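You operate a simulated robot arm through the tools that you are given. There is no shell and no other tool.

You run a simulated two-armed robot. Do the job below in one go: nothing can be reset, and whatever is moved stays where it is left.

TASK
Turn the heat to 0, press STOP and lock the mains lever off.
Fine: in that order; the red lock goes into the red holder; the other controls and the test plug stay.

The check looks at the end state, three seconds after you hand in, the way a careful person would. Anything else that was tipped, shoved, dropped, spilled or broken makes it a failure.

THE ROBOT
Two 7-joint arms with two-finger parallel grippers on one trunk that stands fixed in place. Base frame: the origin is at the foot of the trunk, x ahead of it, y to its left, z up. Units: mm, degrees, N and s.
The left shoulder is at [50, 168, 1107], the right one opposite. With the tool pointing down near the work surface each hand reaches from about 100 to 620 mm from the base axis, measured 20 degrees to its own side. Payload 1.57 kg a hand.
Tool frame (each hand has its own): the origin (TCP) lies between the finger pads and is the grasp point; the fingertips stand 30 mm ahead of it; z points along the fingers, y is the line along which they close. The gripper opens to 80 mm. The fingers are 17 mm wide and 12 mm thick; the gripper's body (40 by 82 mm) begins 80 mm behind the TCP.
Orientation is told as [roll, pitch, yaw] about the base's x, y, z axes, in that order, counted from this pose: with the fingers straight down and closing along the base's y, the tool's x points along the base's -x, its y along +y and its z along -z.

THE INTERFACE
- The arms move only by the tool move_arm. It takes "left_targets", "right_targets" or both (then of equal length, played together; a hand with none holds still); each is a list of rows, each a list of 7 numbers: the shift along the base's x, y, z in mm, then the turn, a rotation vector about the base's x, y, z in degrees, then the opening, from 0 (shut) to 1 (fully open). In form: [[x, y, z, rx, ry, rz, hand], ...]. A call has 1 to 20 rows; each row shifts and turns the commanded pose from where the row before left it. Each row takes 0.2 s and may step no farther than 50 mm and 8.6 degrees from the row before; otherwise, or with a gripper value out of range, the whole call is refused. A pose out of reach is approached as far as the arm can. The call stops where the force on the tool passes 40 N (or 10 N more than at its start, if that is more) or the arm is blocked; 0.2 s more then pass. Each finger travels about 45 mm/s and halts on what it meets, pressing with about 22 N; the grip force reading is that of the motor and also rises with nothing between the fingers. The clock runs only during rows and for 0.2 s after the last one: add rows that do not move to give the fingers time. The reply holds the time, the measured pose of the TCP, the force on the tool along the base axes, the opening and the grip force, in the units named above and with some noise, with the torque about the TCP (base axes, N m) and any sound that the robot's microphone picked up, and new pictures: "show" is both (left out), scene, wrist or none (wrist: the cameras of the hands that moved).
- Cameras (640 x 400 px; columns grow to the right, rows downward): "scene" is now at [119.2, -42.6, 1323.4]; the picture's right is [-0.49, -0.87, 0.00], its down [-0.45, 0.25, -0.86] and it looks along [0.75, -0.42, -0.51] (base axes); focal length 323 px, centre (320, 200). "left" rides on the left gripper at [72, 7, -122] in its tool frame; the picture's right is [-0.09, 1.00, 0.00], its down [-0.84, -0.08, -0.54] and it looks along [-0.54, -0.05, 0.84] (tool axes); focal length 238 px, centre (320, 200). "right" rides on the right gripper at [72, -7, -122] in its tool frame; the picture's right is [0.09, 1.00, 0.00], its down [-0.84, 0.08, -0.54] and it looks along [-0.54, 0.05, 0.84] (tool axes); focal length 238 px, centre (320, 200).
- lift_body(by): slides the trunk up (or, below 0, down) by that many mm; the arms and the scene camera ride with it, the base frame stays. It gives what a move gives, with no picture.
- aim_head(pan, tilt): turns the head with the scene camera to pan (to the left, within 80 degrees either way) and tilt (down, from -29 to 69), counted from straight ahead of the robot. It gives what a move gives, and a new picture of the scene camera.
- point_at(camera, pixels): there is no depth. For up to 12 entries [column, row, z] of the newest picture of that camera ("zoom" is the newest enlarged one), the place [x, y] in the base frame at which the ray of that pixel passes the height z, good to about 3 mm. It takes no simulated time.
- inspect(camera, box): a new picture of the part [left, top, right, bottom] of that camera's present view, enlarged. It takes no simulated time.
- sign_off(): hands the job in; it is judged then, once.

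Leave the grippers open and the arms clear of the work at the hand-in unless told otherwise.

The tools are called by a JSON object that holds its "name" and its "arguments". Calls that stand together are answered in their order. move_arm: Moves the arms, as the interface text tells. Its arguments: {"type":"object","properties":{"left_targets":{"type":"array"},"right_targets":{"type":"array"},"show":{"type":"string","enum":["both","scene","wrist","none"]}},"required":[]} The other tools are called the same way: lift_body (by) slides the trunk up or down; aim_head (pan, tilt) turns the head that bears the scene camera; point_at (camera, pixels) gives the place at which the rays of pixels pass given heights; inspect (camera, box) takes an enlarged picture of a part of a camera's view; sign_off () hands the job in.

At the start:

```text
time: 0.0
left_tcp_pos: [405.6, -67.7, 1106.2]
left_tcp_rot: [0.1, 0.0, 0.1]
left_force: [-0.3, -0.7, 0.6]
left_wrist_torque: [0.02, 0.0, 0.02]
left_width: 80.1
left_gripper_force: 0.0
right_tcp_pos: [306.9, -356.7, 1110.2]
right_tcp_rot: [0.0, 0.0, 0.0]
right_force: [0.0, -0.4, 0.9]
right_wrist_torque: [-0.03, 0.0, -0.02]
right_width: 80.4
right_gripper_force: 0.1
trunk travel left (down, up): [-275.0, 168.0]
head pan, tilt: [-29.3, 30.7]
```

scene: 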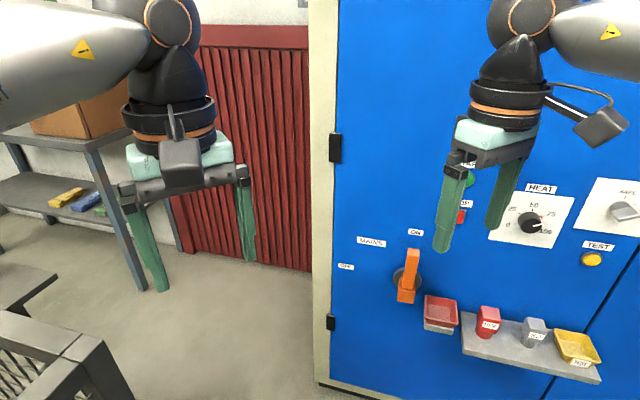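
right: 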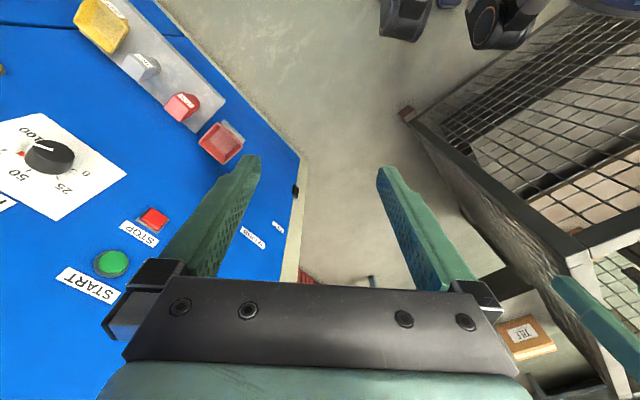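
left: 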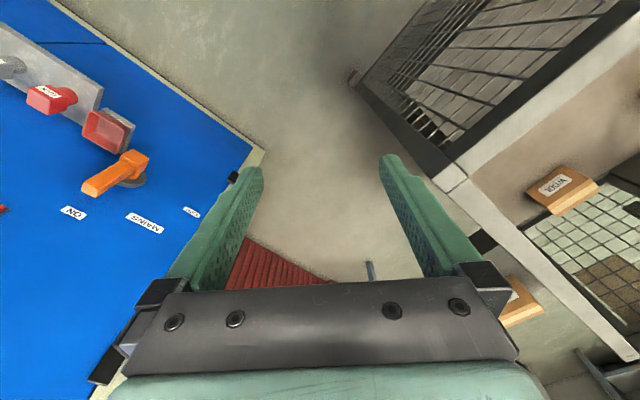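

I see a blue cabinet with a heat dial (about pixel 530,222), an orange mains lever (407,277), a red tray or holder (440,312), and a shelf with a red lock, a grey block and a yellow tray. The arms hide START and STOP. I'll zoom in first, since that takes no simulated time.

{"name": "inspect", "arguments": {"camera": "scene", "box": [330, 220, 490, 350]}}

{"name": "inspect", "arguments": {"camera": "scene", "box": [450, 160, 640, 280]}}

{"name": "inspect", "arguments": {"camera": "scene", "box": [410, 270, 620, 400]}}

{"name": "inspect", "arguments": {"camera": "right", "box": [0, 0, 300, 300]}}

{"name": "inspect", "arguments": {"camera": "left", "box": [0, 30, 270, 250]}}

```text
3.08 times, centred on (410, 285) of scene
```

zoom: 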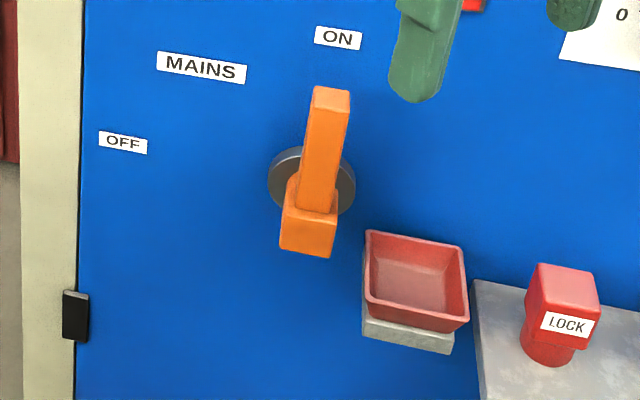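

```text
3.33 times, centred on (545, 220) of scene
```

zoom: 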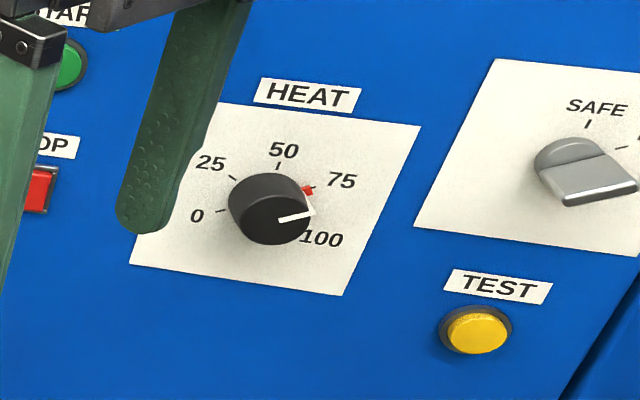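

```text
3.05 times, centred on (515, 335) of scene
```

zoom: 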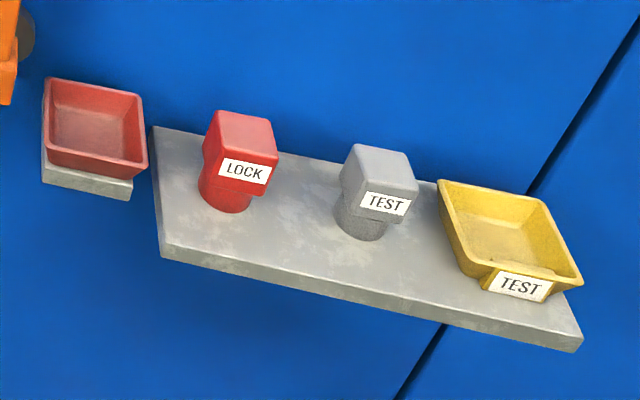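

```text
1.33 times, centred on (150, 150) of right
```

zoom: 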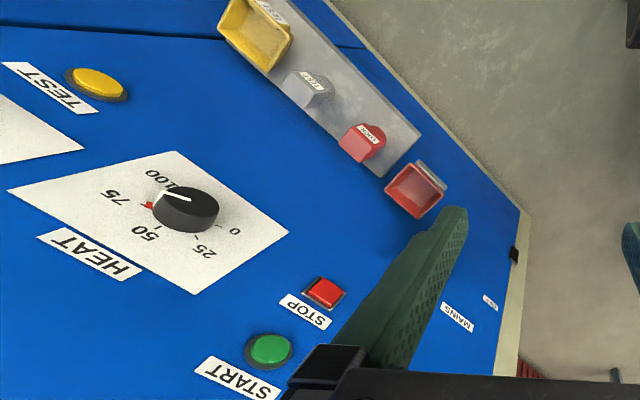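

```text
1.82 times, centred on (135, 140) of left
```

zoom: 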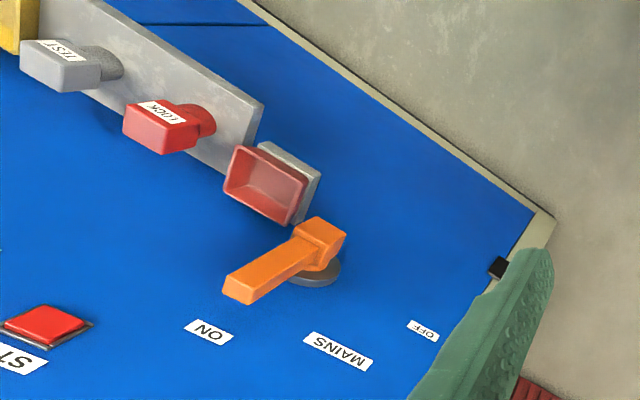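

In the enlarged views the lever points to ON and the heat pointer sits near 80–85 with a red mark near 75. The LOCK and TEST plugs stand on the shelf. The cabinet face runs diagonally to the robot's right, so I'll turn the head toward it.

{"name": "aim_head", "arguments": {"pan": -52, "tilt": 32}}

```text
time: 0.9
left_tcp_pos: [406.0, -67.0, 1106.7]
left_tcp_rot: [0.1, 0.0, 0.1]
left_force: [0.4, 0.1, -1.0]
left_wrist_torque: [0.04, 0.0, 0.03]
left_width: 79.9
left_gripper_force: 0.0
right_tcp_pos: [308.4, -357.2, 1110.2]
right_tcp_rot: [0.0, 0.0, -0.1]
right_force: [-0.1, 0.0, 0.7]
right_wrist_torque: [-0.01, -0.01, -0.01]
right_width: 79.9
right_gripper_force: 0.1
trunk travel left (down, up): [-275.0, 168.0]
head pan, tilt: [-52.0, 32.0]
```

scene: 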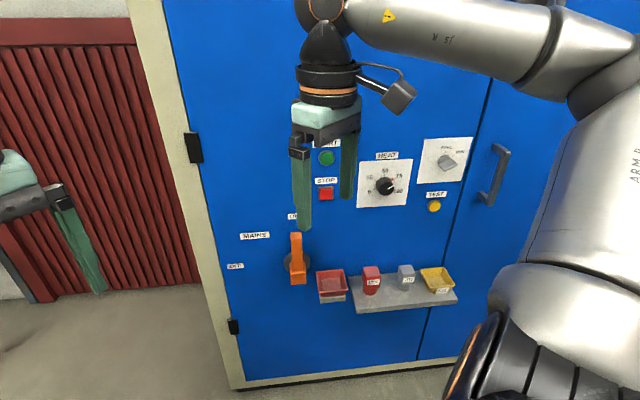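

The panel is now nearly face-on. I'll zoom in twice to get precise pixel positions.

{"name": "inspect", "arguments": {"camera": "scene", "box": [220, 210, 380, 310]}}

{"name": "inspect", "arguments": {"camera": "scene", "box": [310, 130, 470, 230]}}

{"name": "inspect", "arguments": {"camera": "scene", "box": [310, 230, 470, 330]}}

```text
4.00 times, centred on (300, 260) of scene
```

zoom: 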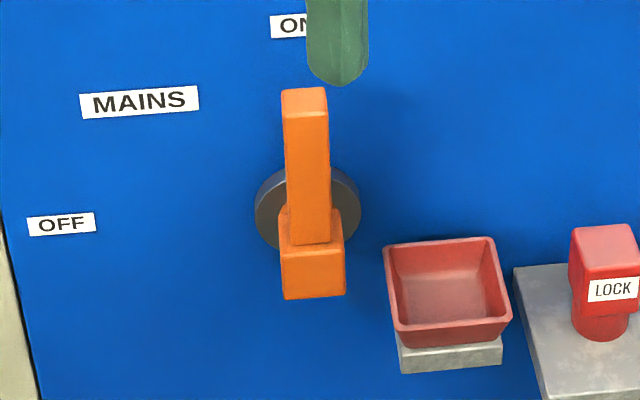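

```text
4.00 times, centred on (390, 180) of scene
```

zoom: 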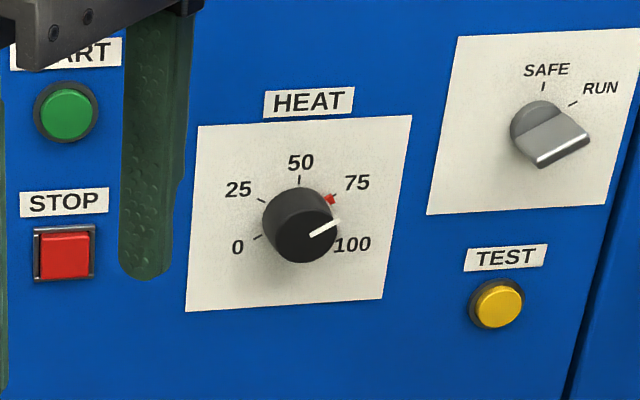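

```text
4.00 times, centred on (390, 280) of scene
```

zoom: 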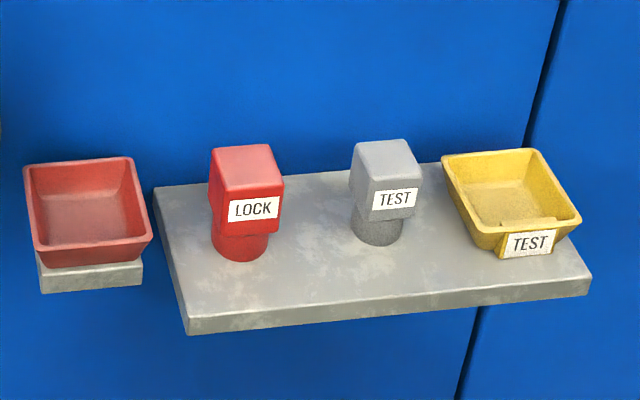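

I'll compute rays through the flat labels on the panel at two heights, to find the plane of the panel.

{"name": "point_at", "arguments": {"camera": "scene", "pixels": [[235.5, 266, 800], [235.5, 266, 1000], [255, 235.2, 800], [255, 235.2, 1000], [326, 180.3, 800], [326, 180.3, 1000], [436.3, 194.3, 800], [436.3, 194.3, 1000], [387, 155.8, 800], [387, 155.8, 1000], [326.5, 193.3, 800], [326.5, 193.3, 1000]]}}

{"name": "lift_body", "arguments": {"by": 150}}

```text
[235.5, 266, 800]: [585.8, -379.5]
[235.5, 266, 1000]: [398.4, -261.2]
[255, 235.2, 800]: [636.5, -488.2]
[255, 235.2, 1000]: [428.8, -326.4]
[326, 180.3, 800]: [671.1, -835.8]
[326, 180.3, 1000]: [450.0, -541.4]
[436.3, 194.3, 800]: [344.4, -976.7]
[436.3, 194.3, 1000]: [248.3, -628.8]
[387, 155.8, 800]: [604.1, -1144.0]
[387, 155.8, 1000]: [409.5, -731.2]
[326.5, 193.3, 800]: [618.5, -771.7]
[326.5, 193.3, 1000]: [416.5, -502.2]
```

```text
time: 2.6
left_tcp_pos: [405.5, -66.6, 1256.2]
left_tcp_rot: [0.0, 0.0, 0.1]
left_force: [-0.3, 1.1, 0.6]
left_wrist_torque: [0.03, 0.01, 0.02]
left_width: 80.0
left_gripper_force: 0.0
right_tcp_pos: [307.9, -358.4, 1259.5]
right_tcp_rot: [-0.1, 0.0, 0.1]
right_force: [0.0, 0.5, -0.9]
right_wrist_torque: [0.02, -0.02, 0.0]
right_width: 80.1
right_gripper_force: 0.1
trunk travel left (down, up): [-425.0, 18.0]
head pan, tilt: [-52.0, 32.0]
```

The trunk is 150 mm higher. I'll take zooms from this second viewpoint to triangulate.

{"name": "inspect", "arguments": {"camera": "scene", "box": [220, 190, 380, 290]}}

{"name": "inspect", "arguments": {"camera": "scene", "box": [220, 270, 380, 370]}}

{"name": "inspect", "arguments": {"camera": "scene", "box": [320, 190, 480, 290]}}

{"name": "inspect", "arguments": {"camera": "scene", "box": [320, 280, 480, 380]}}

```text
4.00 times, centred on (300, 240) of scene
```

zoom: 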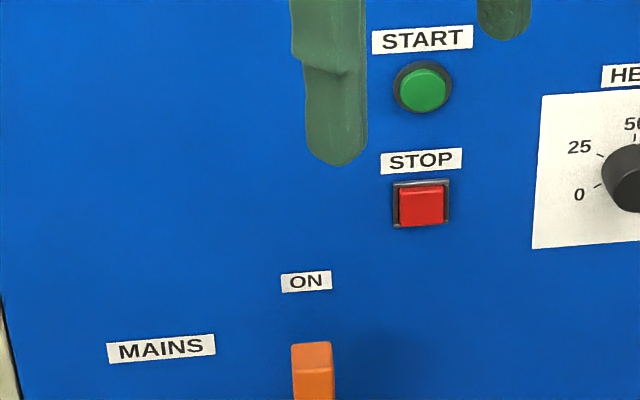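

```text
4.00 times, centred on (300, 320) of scene
```

zoom: 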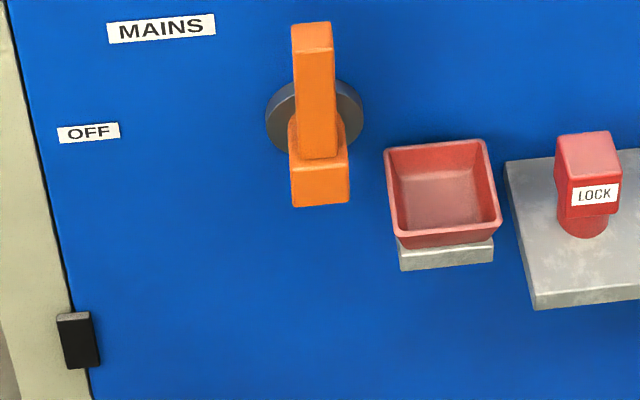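

```text
4.00 times, centred on (400, 240) of scene
```

zoom: 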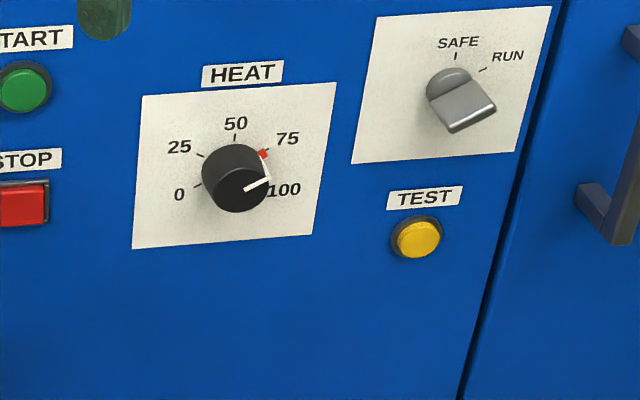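

```text
4.00 times, centred on (400, 330) of scene
```

zoom: 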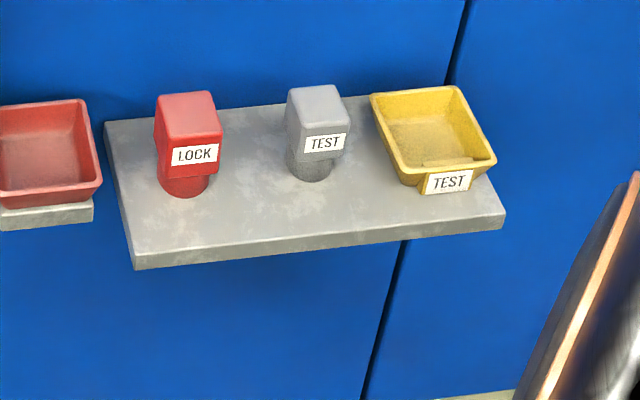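

I'll compute the second set of rays for the same labels.

{"name": "point_at", "arguments": {"camera": "scene", "pixels": [[242, 303.1, 800], [242, 303.1, 1000], [260.3, 277, 800], [260.3, 277, 1000], [325.3, 230.3, 800], [325.3, 230.3, 1000], [426, 239.5, 800], [426, 239.5, 1000], [380.5, 208.3, 800], [380.5, 208.3, 1000], [325.3, 241.5, 800], [325.3, 241.5, 1000]]}}

```text
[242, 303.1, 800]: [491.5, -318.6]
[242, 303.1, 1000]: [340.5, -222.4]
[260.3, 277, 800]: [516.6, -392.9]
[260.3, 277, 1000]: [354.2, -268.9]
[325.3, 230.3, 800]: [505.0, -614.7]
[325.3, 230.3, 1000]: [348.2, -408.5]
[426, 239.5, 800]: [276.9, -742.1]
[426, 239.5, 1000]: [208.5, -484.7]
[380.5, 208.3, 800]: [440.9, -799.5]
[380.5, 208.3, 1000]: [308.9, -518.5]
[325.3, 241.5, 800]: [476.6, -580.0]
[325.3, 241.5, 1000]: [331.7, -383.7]
```

The STOP label triangulates to about [504,-614,951], OFF to [683,-441,696] and HEAT to [407,-725,1003]. That puts the panel at about 45° to the x axis. Before lowering the trunk I'll look ahead and to the left, to check nothing lies under the left arm.

{"name": "aim_head", "arguments": {"pan": 5, "tilt": 45}}

```text
time: 3.9
left_tcp_pos: [404.6, -67.6, 1256.5]
left_tcp_rot: [0.0, 0.0, 0.0]
left_force: [-0.2, 0.2, 0.1]
left_wrist_torque: [-0.03, -0.04, 0.0]
left_width: 80.0
left_gripper_force: 0.1
right_tcp_pos: [308.7, -358.0, 1259.8]
right_tcp_rot: [0.0, 0.0, 0.0]
right_force: [0.5, -0.2, -0.2]
right_wrist_torque: [-0.01, 0.04, -0.02]
right_width: 79.9
right_gripper_force: 0.1
trunk travel left (down, up): [-425.0, 18.0]
head pan, tilt: [5.0, 45.0]
```

scene: 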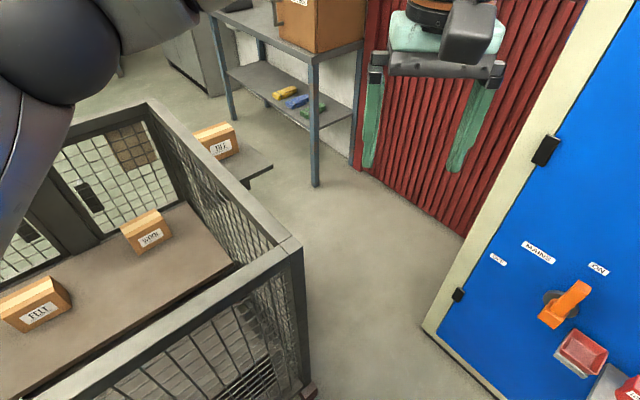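

The caged table is at lower left, inside the left arm's side. I'll check how far it reaches by its nearest top corner, near pixel (290,245), and the outer corner at (150,103).

{"name": "point_at", "arguments": {"camera": "scene", "pixels": [[290, 245, 700], [290, 245, 900], [150, 103, 700], [150, 103, 900], [300, 390, 0], [300, 390, 300], [5, 395, 700], [5, 395, 900]]}}

```text
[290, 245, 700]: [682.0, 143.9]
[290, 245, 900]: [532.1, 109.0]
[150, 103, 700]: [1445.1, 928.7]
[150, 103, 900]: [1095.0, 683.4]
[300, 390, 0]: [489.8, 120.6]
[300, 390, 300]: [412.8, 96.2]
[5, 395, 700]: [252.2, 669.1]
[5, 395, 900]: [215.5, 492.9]
```

The cage's nearest corner is about [495,110], with its top near z 940, and the left hand stays about 185 mm clear of it. I'll lower the trunk to about 80 mm below its starting height, then look at the panel again.

{"name": "lift_body", "arguments": {"by": -230}}

{"name": "aim_head", "arguments": {"pan": -52, "tilt": 30}}

```text
time: 6.3
left_tcp_pos: [405.4, -67.0, 1026.2]
left_tcp_rot: [0.0, 0.0, 0.1]
left_force: [-0.6, 0.1, -0.7]
left_wrist_torque: [0.02, 0.01, 0.01]
left_width: 80.2
left_gripper_force: 0.1
right_tcp_pos: [307.9, -357.0, 1029.6]
right_tcp_rot: [0.0, -0.1, -0.1]
right_force: [-0.2, 0.8, -1.0]
right_wrist_torque: [-0.02, 0.0, -0.02]
right_width: 79.9
right_gripper_force: 0.0
trunk travel left (down, up): [-195.0, 248.0]
head pan, tilt: [5.0, 45.0]
```

```text
time: 7.5
left_tcp_pos: [406.9, -67.1, 1026.2]
left_tcp_rot: [0.0, -0.1, 0.1]
left_force: [-0.5, 0.5, 0.1]
left_wrist_torque: [0.02, 0.03, 0.01]
left_width: 80.2
left_gripper_force: 0.0
right_tcp_pos: [308.2, -356.4, 1029.0]
right_tcp_rot: [0.0, -0.1, 0.0]
right_force: [-0.7, -0.2, 0.9]
right_wrist_torque: [0.03, 0.02, 0.01]
right_width: 80.0
right_gripper_force: 0.1
trunk travel left (down, up): [-195.0, 248.0]
head pan, tilt: [-52.0, 30.0]
```

scene: 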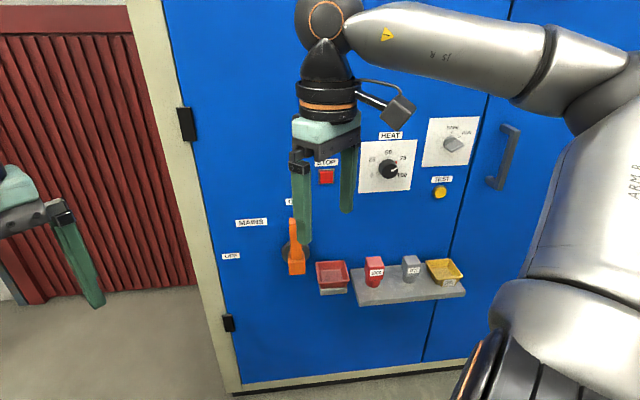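

I'll yaw the right hand by -45° so its forward direction faces the panel.

{"name": "move_arm", "arguments": {"right_targets": [[0, 0, 0, 0, 0, -7.5, 1], [0, 0, 0, 0, 0, -7.5, 1], [0, 0, 0, 0, 0, -7.5, 1], [0, 0, 0, 0, 0, -7.5, 1], [0, 0, 0, 0, 0, -7.5, 1], [0, 0, 0, 0, 0, -7.5, 1]], "show": "both"}}

```text
time: 8.9
left_tcp_pos: [406.0, -66.6, 1025.7]
left_tcp_rot: [-0.1, 0.0, 0.2]
left_force: [-0.3, -0.8, 0.2]
left_wrist_torque: [0.02, 0.02, 0.0]
left_width: 80.0
left_gripper_force: 0.1
right_tcp_pos: [307.3, -356.1, 1030.1]
right_tcp_rot: [0.0, 0.1, -45.0]
right_force: [-1.1, 0.3, 0.0]
right_wrist_torque: [0.01, 0.01, -0.01]
right_width: 79.9
right_gripper_force: 0.0
trunk travel left (down, up): [-195.0, 248.0]
head pan, tilt: [-52.0, 30.0]
```

scene: 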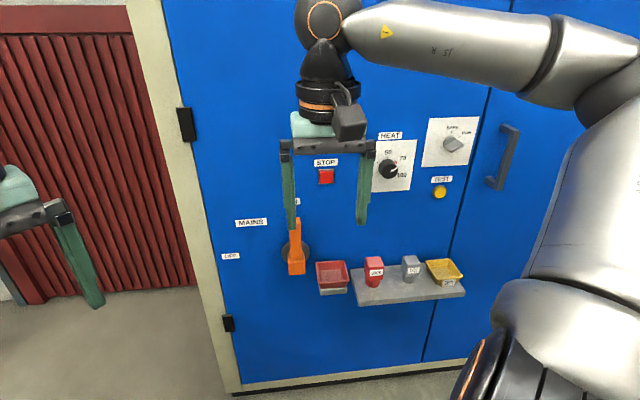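
right: 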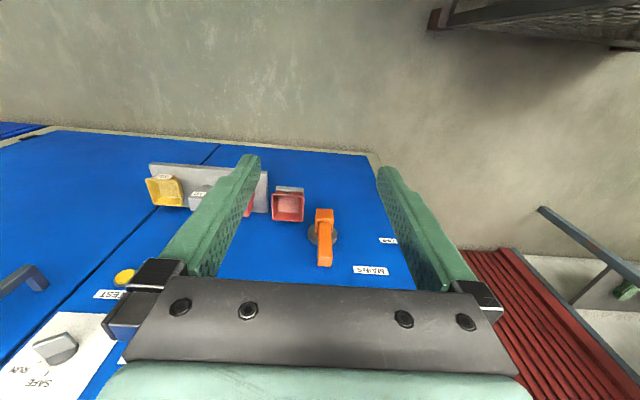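

The hand now faces the panel. I'll pitch the tool up toward the panel by about 34° so the wrist camera gets a better view.

{"name": "move_arm", "arguments": {"right_targets": [[0, 0, -10, -6, -6, 0, 1], [0, 0, -10, -6, -6, 0, 1], [0, 0, -10, -6, -6, 0, 1], [0, 0, -10, -6, -6, 0, 1]], "show": "both"}}

```text
time: 9.9
left_tcp_pos: [405.8, -66.3, 1027.1]
left_tcp_rot: [0.0, 0.0, 0.1]
left_force: [-0.8, -0.7, 0.6]
left_wrist_torque: [-0.01, 0.03, 0.0]
left_width: 80.1
left_gripper_force: 0.0
right_tcp_pos: [308.2, -357.6, 989.2]
right_tcp_rot: [0.1, -34.0, -45.0]
right_force: [0.1, 0.3, 0.6]
right_wrist_torque: [-0.01, -0.04, -0.03]
right_width: 79.9
right_gripper_force: 0.1
trunk travel left (down, up): [-195.0, 248.0]
head pan, tilt: [-52.0, 30.0]
```

scene: 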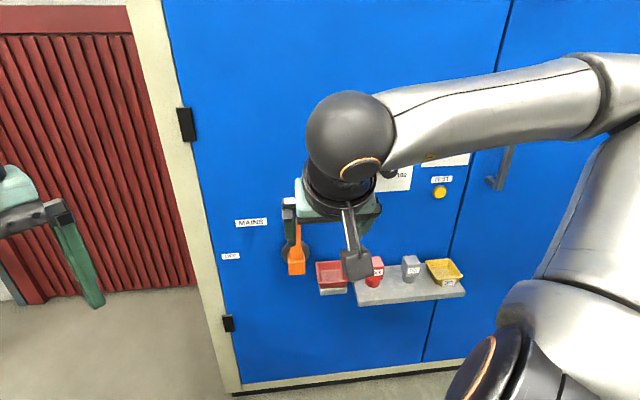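
right: 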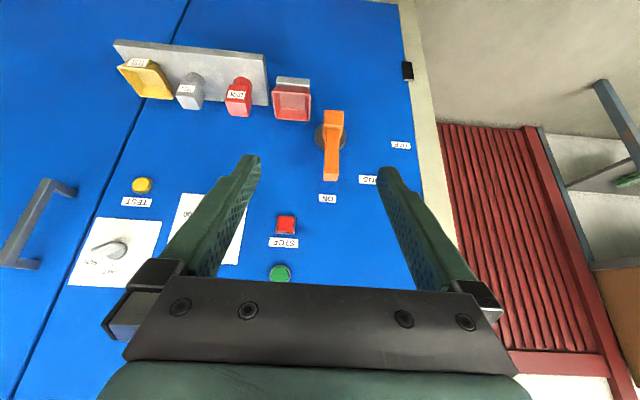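

The wrist view shows everything clearly, though upside-down. I'll keep pitching until the tool points horizontally at the panel, staying well away from it.

{"name": "move_arm", "arguments": {"right_targets": [[0, 0, -5, -5.657, -5.657, 0, 1], [0, 0, -5, -5.657, -5.657, 0, 1], [0, 0, -5, -5.657, -5.657, 0, 1], [0, 0, -5, -5.657, -5.657, 0, 1], [0, 0, -5, -5.657, -5.657, 0, 1], [0, 0, -5, -5.657, -5.657, 0, 1], [0, 0, -5, -5.657, -5.657, 0, 1]], "show": "both"}}

```text
time: 11.6
left_tcp_pos: [406.0, -67.4, 1026.5]
left_tcp_rot: [0.0, -0.1, 0.1]
left_force: [0.3, 0.0, 0.4]
left_wrist_torque: [0.02, 0.03, -0.01]
left_width: 80.1
left_gripper_force: 0.0
right_tcp_pos: [416.0, -358.7, 1002.6]
right_tcp_rot: [161.4, -89.9, 153.6]
right_force: [0.3, 0.9, 0.4]
right_wrist_torque: [-0.01, 0.01, -0.02]
right_width: 80.0
right_gripper_force: 0.0
right hand out of reach, approached as far as the arm can: row 1, 2, 3, 4, 5, 6
trunk travel left (down, up): [-195.0, 248.0]
head pan, tilt: [-52.0, 30.0]
```

scene: 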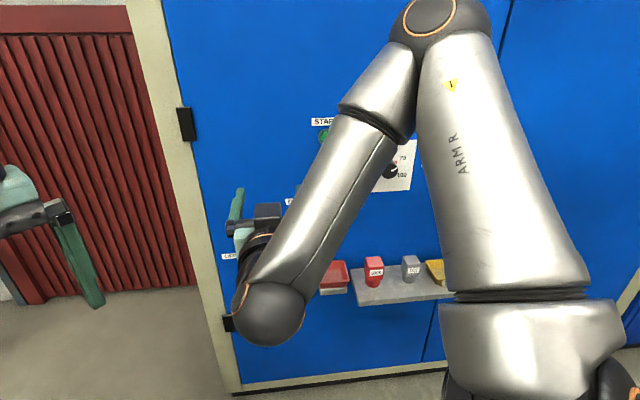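
right: 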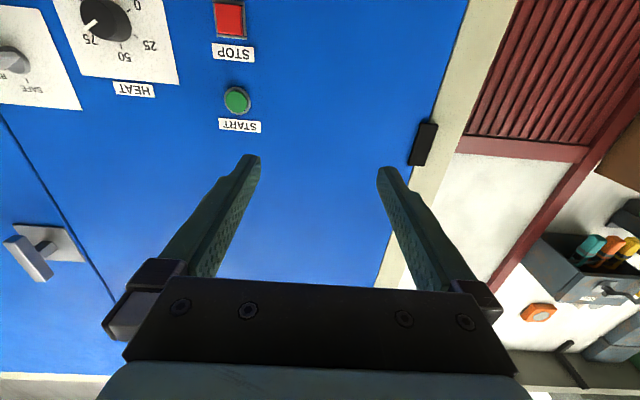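

The horizontal pose was too close to the shoulder, so the arm only approached it. I'll move outward toward the panel, still about 150 mm or more clear, so the pose can be reached.

{"name": "move_arm", "arguments": {"right_targets": [[10, -20, 0, 0, 0, 0, 1], [10, -20, 0, 0, 0, 0, 1], [10, -20, 0, 0, 0, 0, 1], [10, -20, 0, 0, 0, 0, 1], [0, 0, 0, 0, 0, 0, 1]], "show": "both"}}

```text
time: 12.8
left_tcp_pos: [405.6, -68.0, 1026.2]
left_tcp_rot: [-0.1, 0.0, 0.1]
left_force: [0.5, -0.4, 0.1]
left_wrist_torque: [0.03, 0.0, -0.05]
left_width: 80.4
left_gripper_force: 0.0
right_tcp_pos: [452.7, -437.7, 1005.1]
right_tcp_rot: [-40.3, -90.0, -4.4]
right_force: [-0.8, -0.4, -0.1]
right_wrist_torque: [-0.04, 0.01, 0.01]
right_width: 80.1
right_gripper_force: 0.1
trunk travel left (down, up): [-195.0, 248.0]
head pan, tilt: [-52.0, 30.0]
```

scene: 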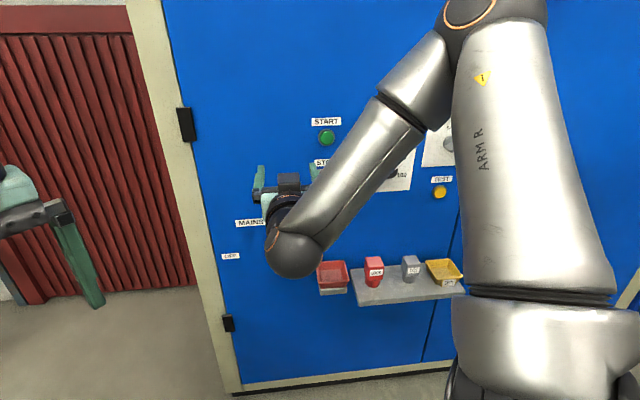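
right: 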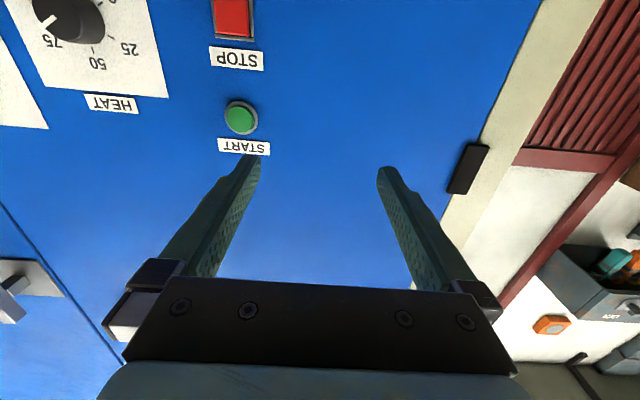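

The commands now follow the reached pose. The dial is at about [396,-715,926], so I'll slide the hand sideways and down to stand about 120 mm in front of it.

{"name": "move_arm", "arguments": {"right_targets": [[-17.5, -24, -10, 0, 0, 0, 1], [-17.5, -24, -10, 0, 0, 0, 1], [-17.5, -24, -10, 0, 0, 0, 1], [-17.5, -24, -10, 0, 0, 0, 1], [0, 0, 0, 0, 0, 0, 1]], "show": "both"}}

```text
time: 13.9
left_tcp_pos: [405.4, -66.7, 1026.2]
left_tcp_rot: [-0.1, 0.1, 0.0]
left_force: [-0.1, 0.2, 0.9]
left_wrist_torque: [0.02, 0.01, -0.01]
left_width: 79.9
left_gripper_force: 0.0
right_tcp_pos: [424.5, -477.4, 986.3]
right_tcp_rot: [-41.8, -90.0, -3.3]
right_force: [-0.1, 0.2, -0.1]
right_wrist_torque: [0.03, 0.0, -0.01]
right_width: 80.1
right_gripper_force: 0.0
right hand out of reach, approached as far as the arm can: row 2, 3, 4
trunk travel left (down, up): [-195.0, 248.0]
head pan, tilt: [-52.0, 30.0]
```

scene: 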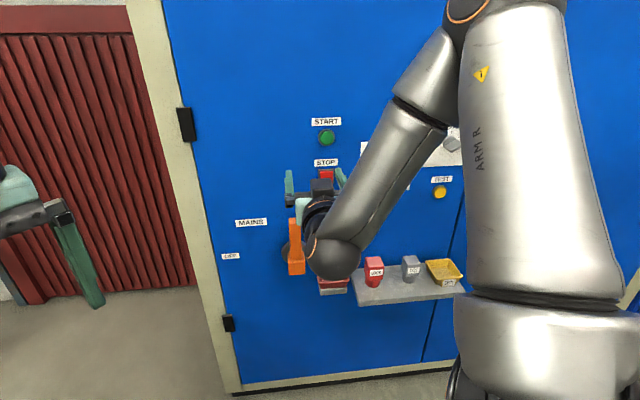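
right: 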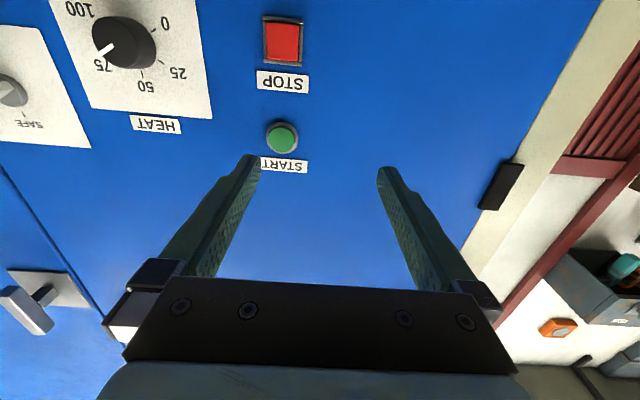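

The arm folds too tightly when close in. I'll take a path that heads outward as it slides toward the dial, which opens the elbow.

{"name": "move_arm", "arguments": {"right_targets": [[-10, -30, -10, 0, 0, 0, 1], [-14, -30, -10, 0, 0, 0, 1], [-14, -30, -10, 0, 0, 0, 1], [-14, -30, -10, 0, 0, 0, 1], [0, 0, 0, 0, 0, 0, 1]], "show": "both"}}

```text
time: 15.2
left_tcp_pos: [405.5, -67.4, 1025.2]
left_tcp_rot: [0.0, 0.0, 0.2]
left_force: [0.6, -0.4, -0.1]
left_wrist_torque: [-0.01, 0.02, 0.03]
left_width: 80.0
left_gripper_force: 0.2
right_tcp_pos: [424.7, -477.2, 987.3]
right_tcp_rot: [-28.0, -90.0, -17.0]
right_force: [0.1, 0.0, -0.1]
right_wrist_torque: [-0.01, 0.01, -0.02]
right_width: 79.8
right_gripper_force: 0.0
right hand out of reach, approached as far as the arm can: row 1, 2, 3, 4
trunk travel left (down, up): [-195.0, 248.0]
head pan, tilt: [-52.0, 30.0]
```

scene: 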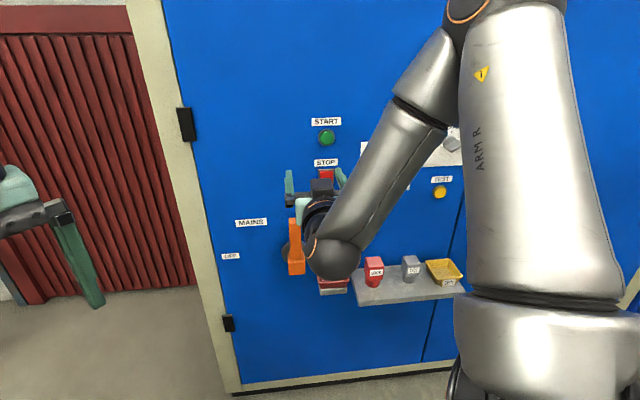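
right: 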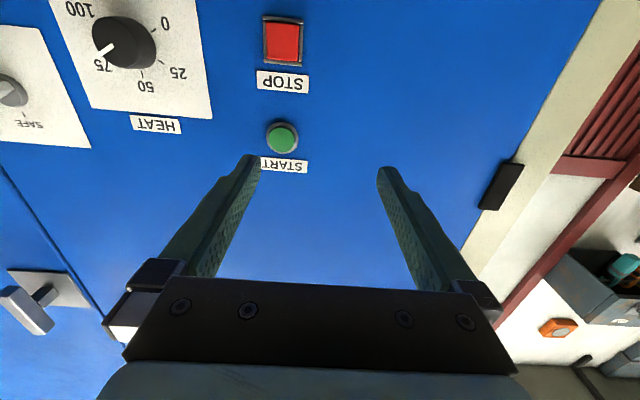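

The arm is at a joint limit in this configuration. The grip roll about the approach axis is free for a round knob, so I'll roll the hand clockwise as seen from the robot and test whether that frees the motion.

{"name": "move_arm", "arguments": {"right_targets": [[0, 0, 0, 5.6, -5.6, 0, 1], [0, 0, 0, 5.6, -5.6, 0, 1], [0, 0, 0, 5.6, -5.6, 0, 1], [0, 0, 0, 5.6, -5.6, 0, 1], [-5, -15, -5, 0, 0, 0, 1], [-5, -15, -5, 0, 0, 0, 1], [0, 0, 0, 0, 0, 0, 1]], "show": "both"}}

```text
time: 16.8
left_tcp_pos: [405.4, -66.7, 1025.4]
left_tcp_rot: [0.0, 0.0, 0.1]
left_force: [0.1, -0.3, -0.1]
left_wrist_torque: [-0.02, 0.02, -0.03]
left_width: 80.1
left_gripper_force: 0.1
right_tcp_pos: [425.4, -479.9, 985.2]
right_tcp_rot: [89.9, -58.3, -135.1]
right_force: [0.0, -0.1, 0.7]
right_wrist_torque: [0.01, 0.01, 0.02]
right_width: 79.8
right_gripper_force: 0.1
right hand out of reach, approached as far as the arm can: row 5, 6
trunk travel left (down, up): [-195.0, 248.0]
head pan, tilt: [-52.0, 30.0]
```

scene: 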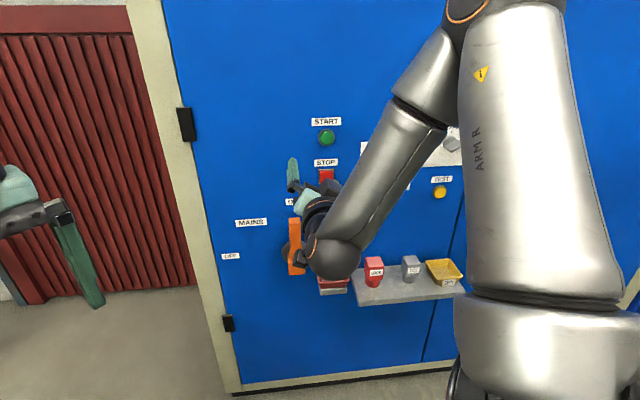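
right: 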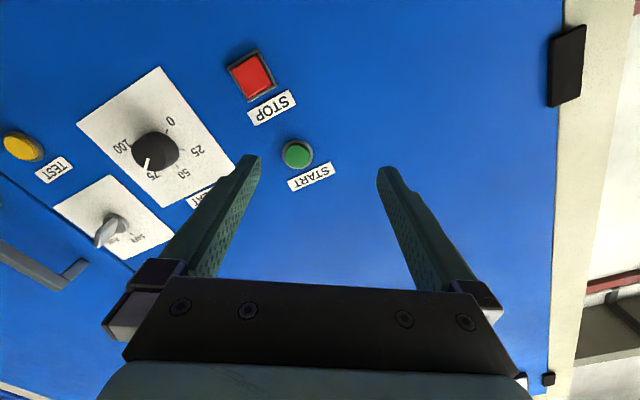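

Rolling worked but the sideways motion is still limited. I'll test moving straight toward the panel a little (there is about 120 mm of clearance at the tips), then sideways.

{"name": "move_arm", "arguments": {"right_targets": [[10, -10, 0, 0, 0, 0, 1], [10, -10, 0, 0, 0, 0, 1], [10, -10, 0, 0, 0, 0, 1], [-10, -10, 0, 0, 0, 0, 1], [-10, -10, 0, 0, 0, 0, 1], [-10, -10, 0, 0, 0, 0, 1], [0, 0, 0, 0, 0, 0, 1]], "show": "scene"}}

```text
time: 18.4
left_tcp_pos: [406.1, -66.1, 1025.8]
left_tcp_rot: [0.1, 0.1, 0.1]
left_force: [0.0, 1.3, 0.7]
left_wrist_torque: [0.03, 0.0, -0.02]
left_width: 80.1
left_gripper_force: 0.1
right_tcp_pos: [456.5, -504.1, 989.9]
right_tcp_rot: [89.8, -58.3, -135.3]
right_force: [-0.2, -0.1, 0.5]
right_wrist_torque: [0.01, 0.0, -0.01]
right_width: 80.0
right_gripper_force: 0.0
right hand out of reach, approached as far as the arm can: row 3, 4, 5, 6
trunk travel left (down, up): [-195.0, 248.0]
head pan, tilt: [-52.0, 30.0]
```

scene: 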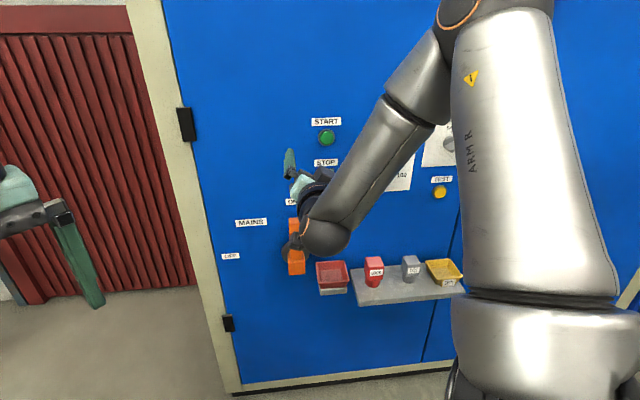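

In this elbow-up configuration the arm cannot swing further right. I'll undo the roll and pitch the tool back down, so I can return to the earlier elbow-out posture and approach differently.

{"name": "move_arm", "arguments": {"right_targets": [[-10, 10, 0, -5.6, 5.6, 0, 1], [-10, 10, 0, -5.6, 5.6, 0, 1], [-10, 10, 0, -5.6, 5.6, 0, 1], [-5, 10, 0, -5.6, 5.6, 0, 1], [-5, 5, 5, 5.8, 5.8, 0, 1], [-5, 5, 5, 5.8, 5.8, 0, 1], [-5, 5, 5, 5.8, 5.8, 0, 1], [-5, 5, 5, 5.8, 5.8, 0, 1], [-5, 5, 5, 5.8, 5.8, 0, 1], [-5, 5, 5, 5.8, 5.8, 0, 1], [-5, 5, 5, 5.8, 5.8, 0, 1], [-5, 5, 5, 5.8, 5.8, 0, 1], [0, 0, 0, 5.8, 5.8, 0, 1], [0, 0, 0, 5.8, 5.8, 0, 1], [0, 0, 0, 5.8, 5.8, 0, 1]], "show": "both"}}

```text
time: 21.6
left_tcp_pos: [406.0, -68.0, 1025.4]
left_tcp_rot: [0.1, 0.0, 0.0]
left_force: [-0.5, -0.1, -0.3]
left_wrist_torque: [0.0, -0.01, -0.02]
left_width: 80.0
left_gripper_force: 0.0
right_tcp_pos: [380.7, -426.0, 1030.2]
right_tcp_rot: [0.0, 0.4, -44.9]
right_force: [0.1, 0.0, 0.4]
right_wrist_torque: [-0.03, 0.01, 0.0]
right_width: 80.1
right_gripper_force: 0.1
trunk travel left (down, up): [-195.0, 248.0]
head pan, tilt: [-52.0, 30.0]
```

scene: 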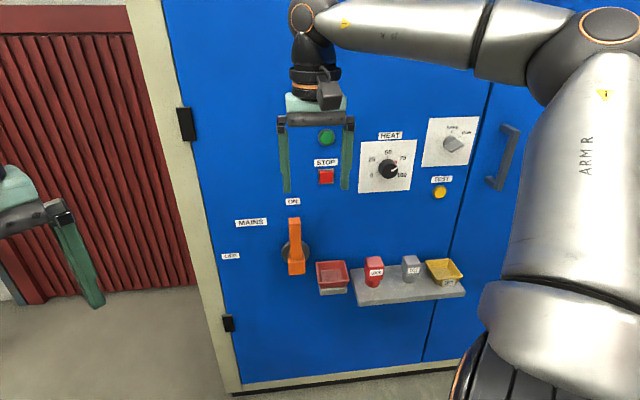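
right: 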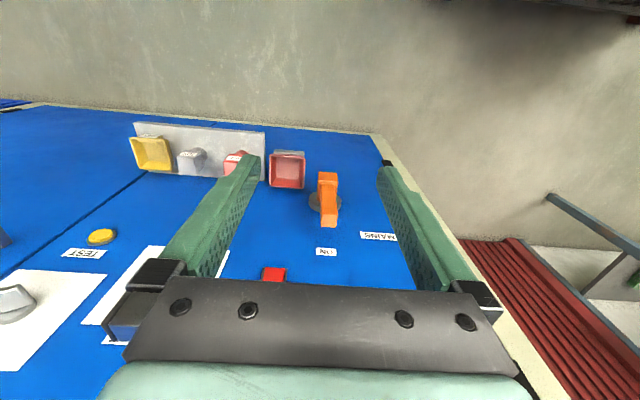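

The tool points down again at [381,-426,1030]. This time I'll slide out in front of the dial while pitching only partway, and finish the pitch there.

{"name": "move_arm", "arguments": {"right_targets": [[-10, -33, -12, -4.8, -4.8, 0, 1], [-10, -33, -12, -4.8, -4.8, 0, 1], [-10, -33, -12, -4.8, -4.8, 0, 1], [-10, -33, -12, -4.8, -4.8, 0, 1], [-10, -33, -12, -4.8, -4.8, 0, 1], [0, 0, 0, 0, 0, 0, 1]], "show": "both"}}

```text
time: 22.9
left_tcp_pos: [406.1, -66.4, 1025.5]
left_tcp_rot: [0.0, -0.1, 0.1]
left_force: [0.5, 0.0, -0.6]
left_wrist_torque: [0.0, -0.02, 0.03]
left_width: 80.1
left_gripper_force: 0.1
right_tcp_pos: [331.1, -590.0, 970.4]
right_tcp_rot: [-0.1, -33.7, -44.9]
right_force: [0.5, 0.8, 0.3]
right_wrist_torque: [0.01, -0.01, 0.0]
right_width: 80.2
right_gripper_force: 0.1
trunk travel left (down, up): [-195.0, 248.0]
head pan, tilt: [-52.0, 30.0]
```

scene: 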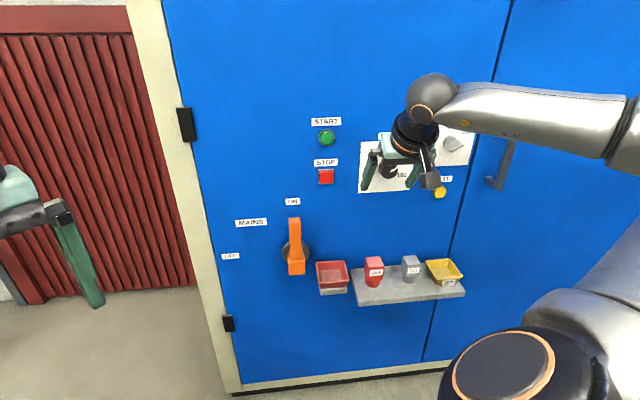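
right: 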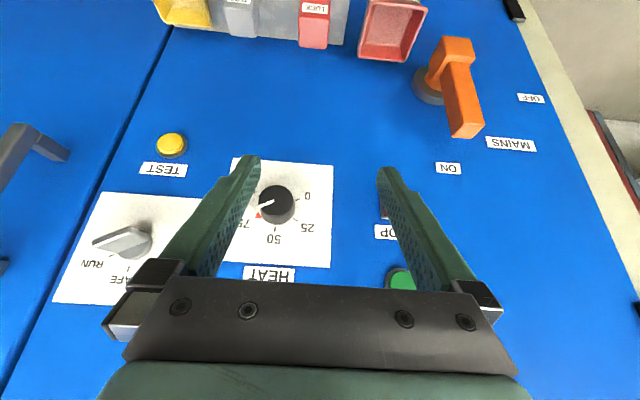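

That worked, and the elbow is now out to the right. I'll finish pitching to horizontal here; the tips stay about 100 mm from the panel.

{"name": "move_arm", "arguments": {"right_targets": [[0, 0, -5, -5.68, -5.68, 0, 1], [0, 0, -5, -5.68, -5.68, 0, 1], [0, 0, -5, -5.68, -5.68, 0, 1], [0, 0, -5, -5.68, -5.68, 0, 1], [0, 0, -5, -5.68, -5.68, 0, 1], [0, 0, -5, -5.68, -5.68, 0, 1], [0, 0, -5, -5.68, -5.68, 0, 1], [0, 0, 0, 0, 0, 0, 1]], "show": "both"}}

```text
time: 24.8
left_tcp_pos: [404.7, -66.4, 1026.3]
left_tcp_rot: [0.1, 0.0, 0.1]
left_force: [-1.0, 0.2, -1.0]
left_wrist_torque: [0.02, 0.0, -0.01]
left_width: 80.0
left_gripper_force: 0.0
right_tcp_pos: [322.6, -600.7, 950.2]
right_tcp_rot: [-1.4, -72.7, -44.9]
right_force: [-0.6, 0.4, 0.8]
right_wrist_torque: [0.0, 0.0, 0.0]
right_width: 80.0
right_gripper_force: 0.1
right hand out of reach, approached as far as the arm can: row 5, 6, 7
trunk travel left (down, up): [-195.0, 248.0]
head pan, tilt: [-52.0, 30.0]
```

scene: 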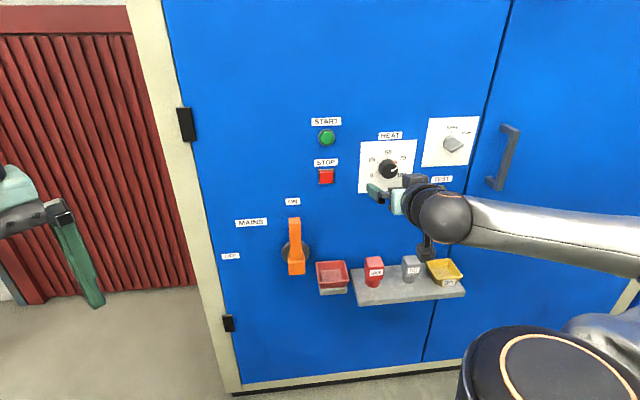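
right: 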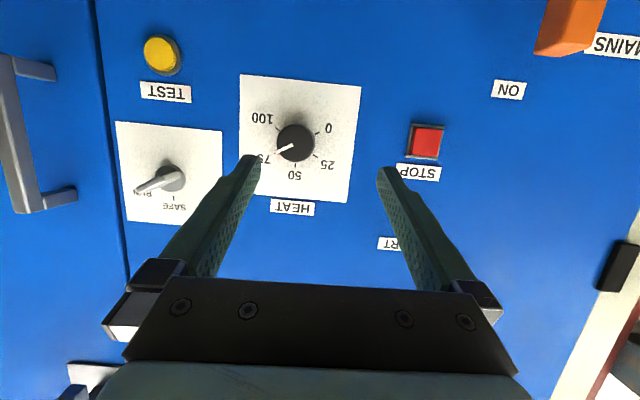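

The hand reached -72.7° pitch before a wrist limit, and moving closer to the panel should relax that. I'll zoom the wrist view on the dial, at about (296,143), and on STOP at (425,141) to measure.

{"name": "inspect", "arguments": {"camera": "right", "box": [230, 60, 390, 160]}}

{"name": "inspect", "arguments": {"camera": "right", "box": [380, 60, 540, 160]}}

{"name": "inspect", "arguments": {"camera": "right", "box": [230, 120, 390, 220]}}

```text
4.00 times, centred on (310, 110) of right
```

zoom: 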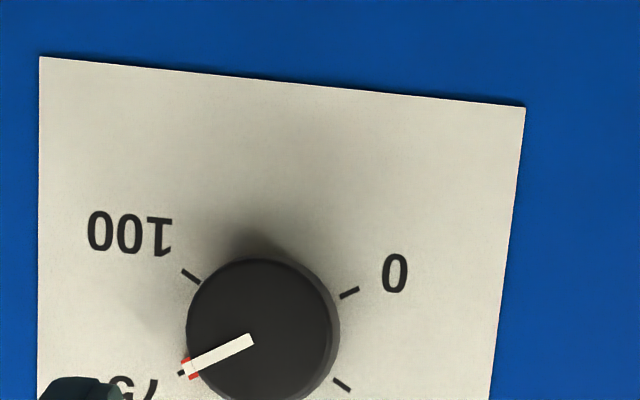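

```text
4.00 times, centred on (460, 110) of right
```

zoom: 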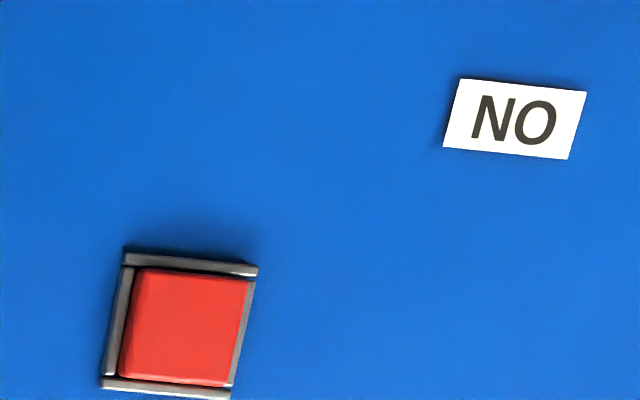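

```text
4.00 times, centred on (310, 170) of right
```

zoom: 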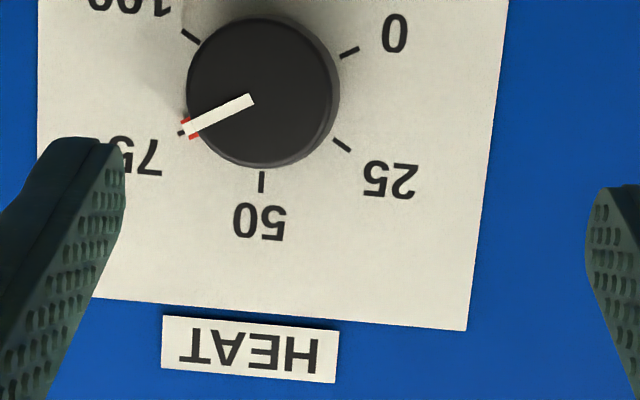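

The pointer is exactly on 75, at the red mark, and the ticks are 60° apart per 25. So 0 is 180° counter-clockwise from here. Next I'll get rays from the wrist camera.

{"name": "point_at", "arguments": {"camera": "right", "pixels": [[294.8, 142, 900], [294.8, 142, 950], [426.5, 141.5, 900], [426.5, 141.5, 950], [509, 89.8, 900], [509, 89.8, 800], [292.5, 207.3, 950], [292.5, 207.3, 1000], [165, 92, 900], [165, 92, 850]]}}

```text
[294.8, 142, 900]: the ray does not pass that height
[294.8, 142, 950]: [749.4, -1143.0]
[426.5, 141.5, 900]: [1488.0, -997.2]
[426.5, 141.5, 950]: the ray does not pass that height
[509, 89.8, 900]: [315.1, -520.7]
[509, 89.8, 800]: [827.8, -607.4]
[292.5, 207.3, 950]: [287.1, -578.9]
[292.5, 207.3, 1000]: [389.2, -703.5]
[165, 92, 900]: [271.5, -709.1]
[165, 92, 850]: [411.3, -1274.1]
```

The dial centre is at about [397,-718,928] on the panel plane, and STOP at about [501,-617,914]. I'll also map the shelf and tray from the scene view so the wrist camera stays clear of them.

{"name": "inspect", "arguments": {"camera": "scene", "box": [310, 230, 470, 330]}}

{"name": "inspect", "arguments": {"camera": "scene", "box": [220, 190, 380, 290]}}

```text
4.00 times, centred on (390, 280) of scene
```

zoom: 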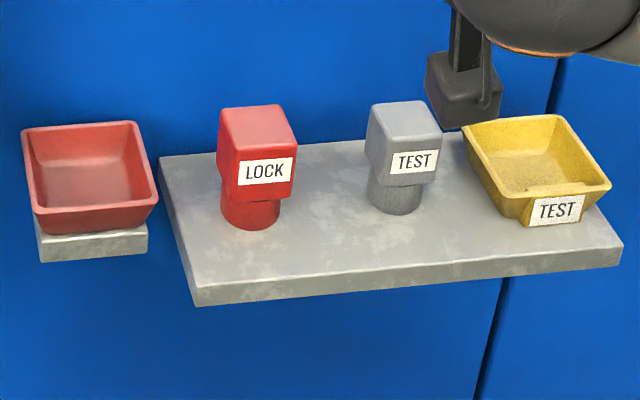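

```text
4.00 times, centred on (300, 240) of scene
```

zoom: 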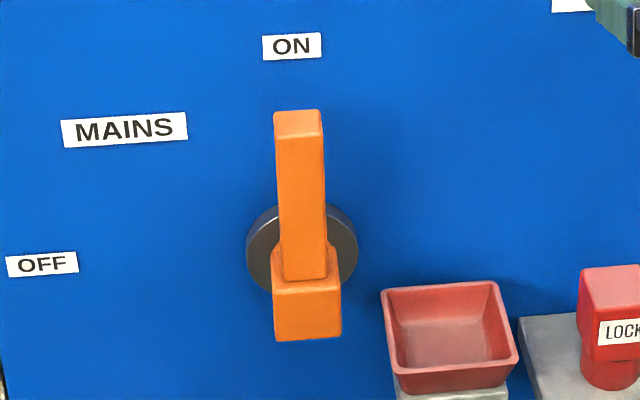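

I'll query the shelf corners, lock and tray at several candidate heights.

{"name": "point_at", "arguments": {"camera": "scene", "pixels": [[350, 269.3, 740], [350, 269.3, 780], [358.5, 301, 740], [358.5, 301, 780], [465, 291.3, 740], [465, 291.3, 780], [372.5, 283, 740], [372.5, 283, 780], [374.3, 261.5, 800], [374.3, 261.5, 840], [295.5, 252, 800], [295.5, 252, 840]]}}

{"name": "point_at", "arguments": {"camera": "scene", "pixels": [[315.5, 263, 760], [315.5, 263, 800], [343.8, 260.5, 760], [343.8, 260.5, 800], [349.5, 278.8, 760], [349.5, 278.8, 800], [319.5, 283.3, 760], [319.5, 283.3, 800], [292.8, 201.5, 850], [292.8, 201.5, 870], [230.5, 256, 750], [230.5, 256, 800]]}}

```text
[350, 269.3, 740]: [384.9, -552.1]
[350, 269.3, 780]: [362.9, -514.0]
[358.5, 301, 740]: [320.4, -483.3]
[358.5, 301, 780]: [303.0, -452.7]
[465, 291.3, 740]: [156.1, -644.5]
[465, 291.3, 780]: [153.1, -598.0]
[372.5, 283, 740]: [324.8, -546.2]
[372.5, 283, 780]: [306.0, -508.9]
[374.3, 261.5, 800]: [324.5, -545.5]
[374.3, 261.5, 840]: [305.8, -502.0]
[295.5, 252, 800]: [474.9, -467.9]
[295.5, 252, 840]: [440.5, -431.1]
```

```text
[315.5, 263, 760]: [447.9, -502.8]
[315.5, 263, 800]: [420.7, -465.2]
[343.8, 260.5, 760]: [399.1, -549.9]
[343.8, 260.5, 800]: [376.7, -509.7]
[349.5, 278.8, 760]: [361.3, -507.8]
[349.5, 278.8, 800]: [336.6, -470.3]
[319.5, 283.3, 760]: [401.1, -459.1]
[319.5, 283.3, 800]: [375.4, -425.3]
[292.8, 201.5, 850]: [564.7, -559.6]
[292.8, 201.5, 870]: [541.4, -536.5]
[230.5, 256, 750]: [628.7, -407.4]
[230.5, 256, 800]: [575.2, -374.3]
```

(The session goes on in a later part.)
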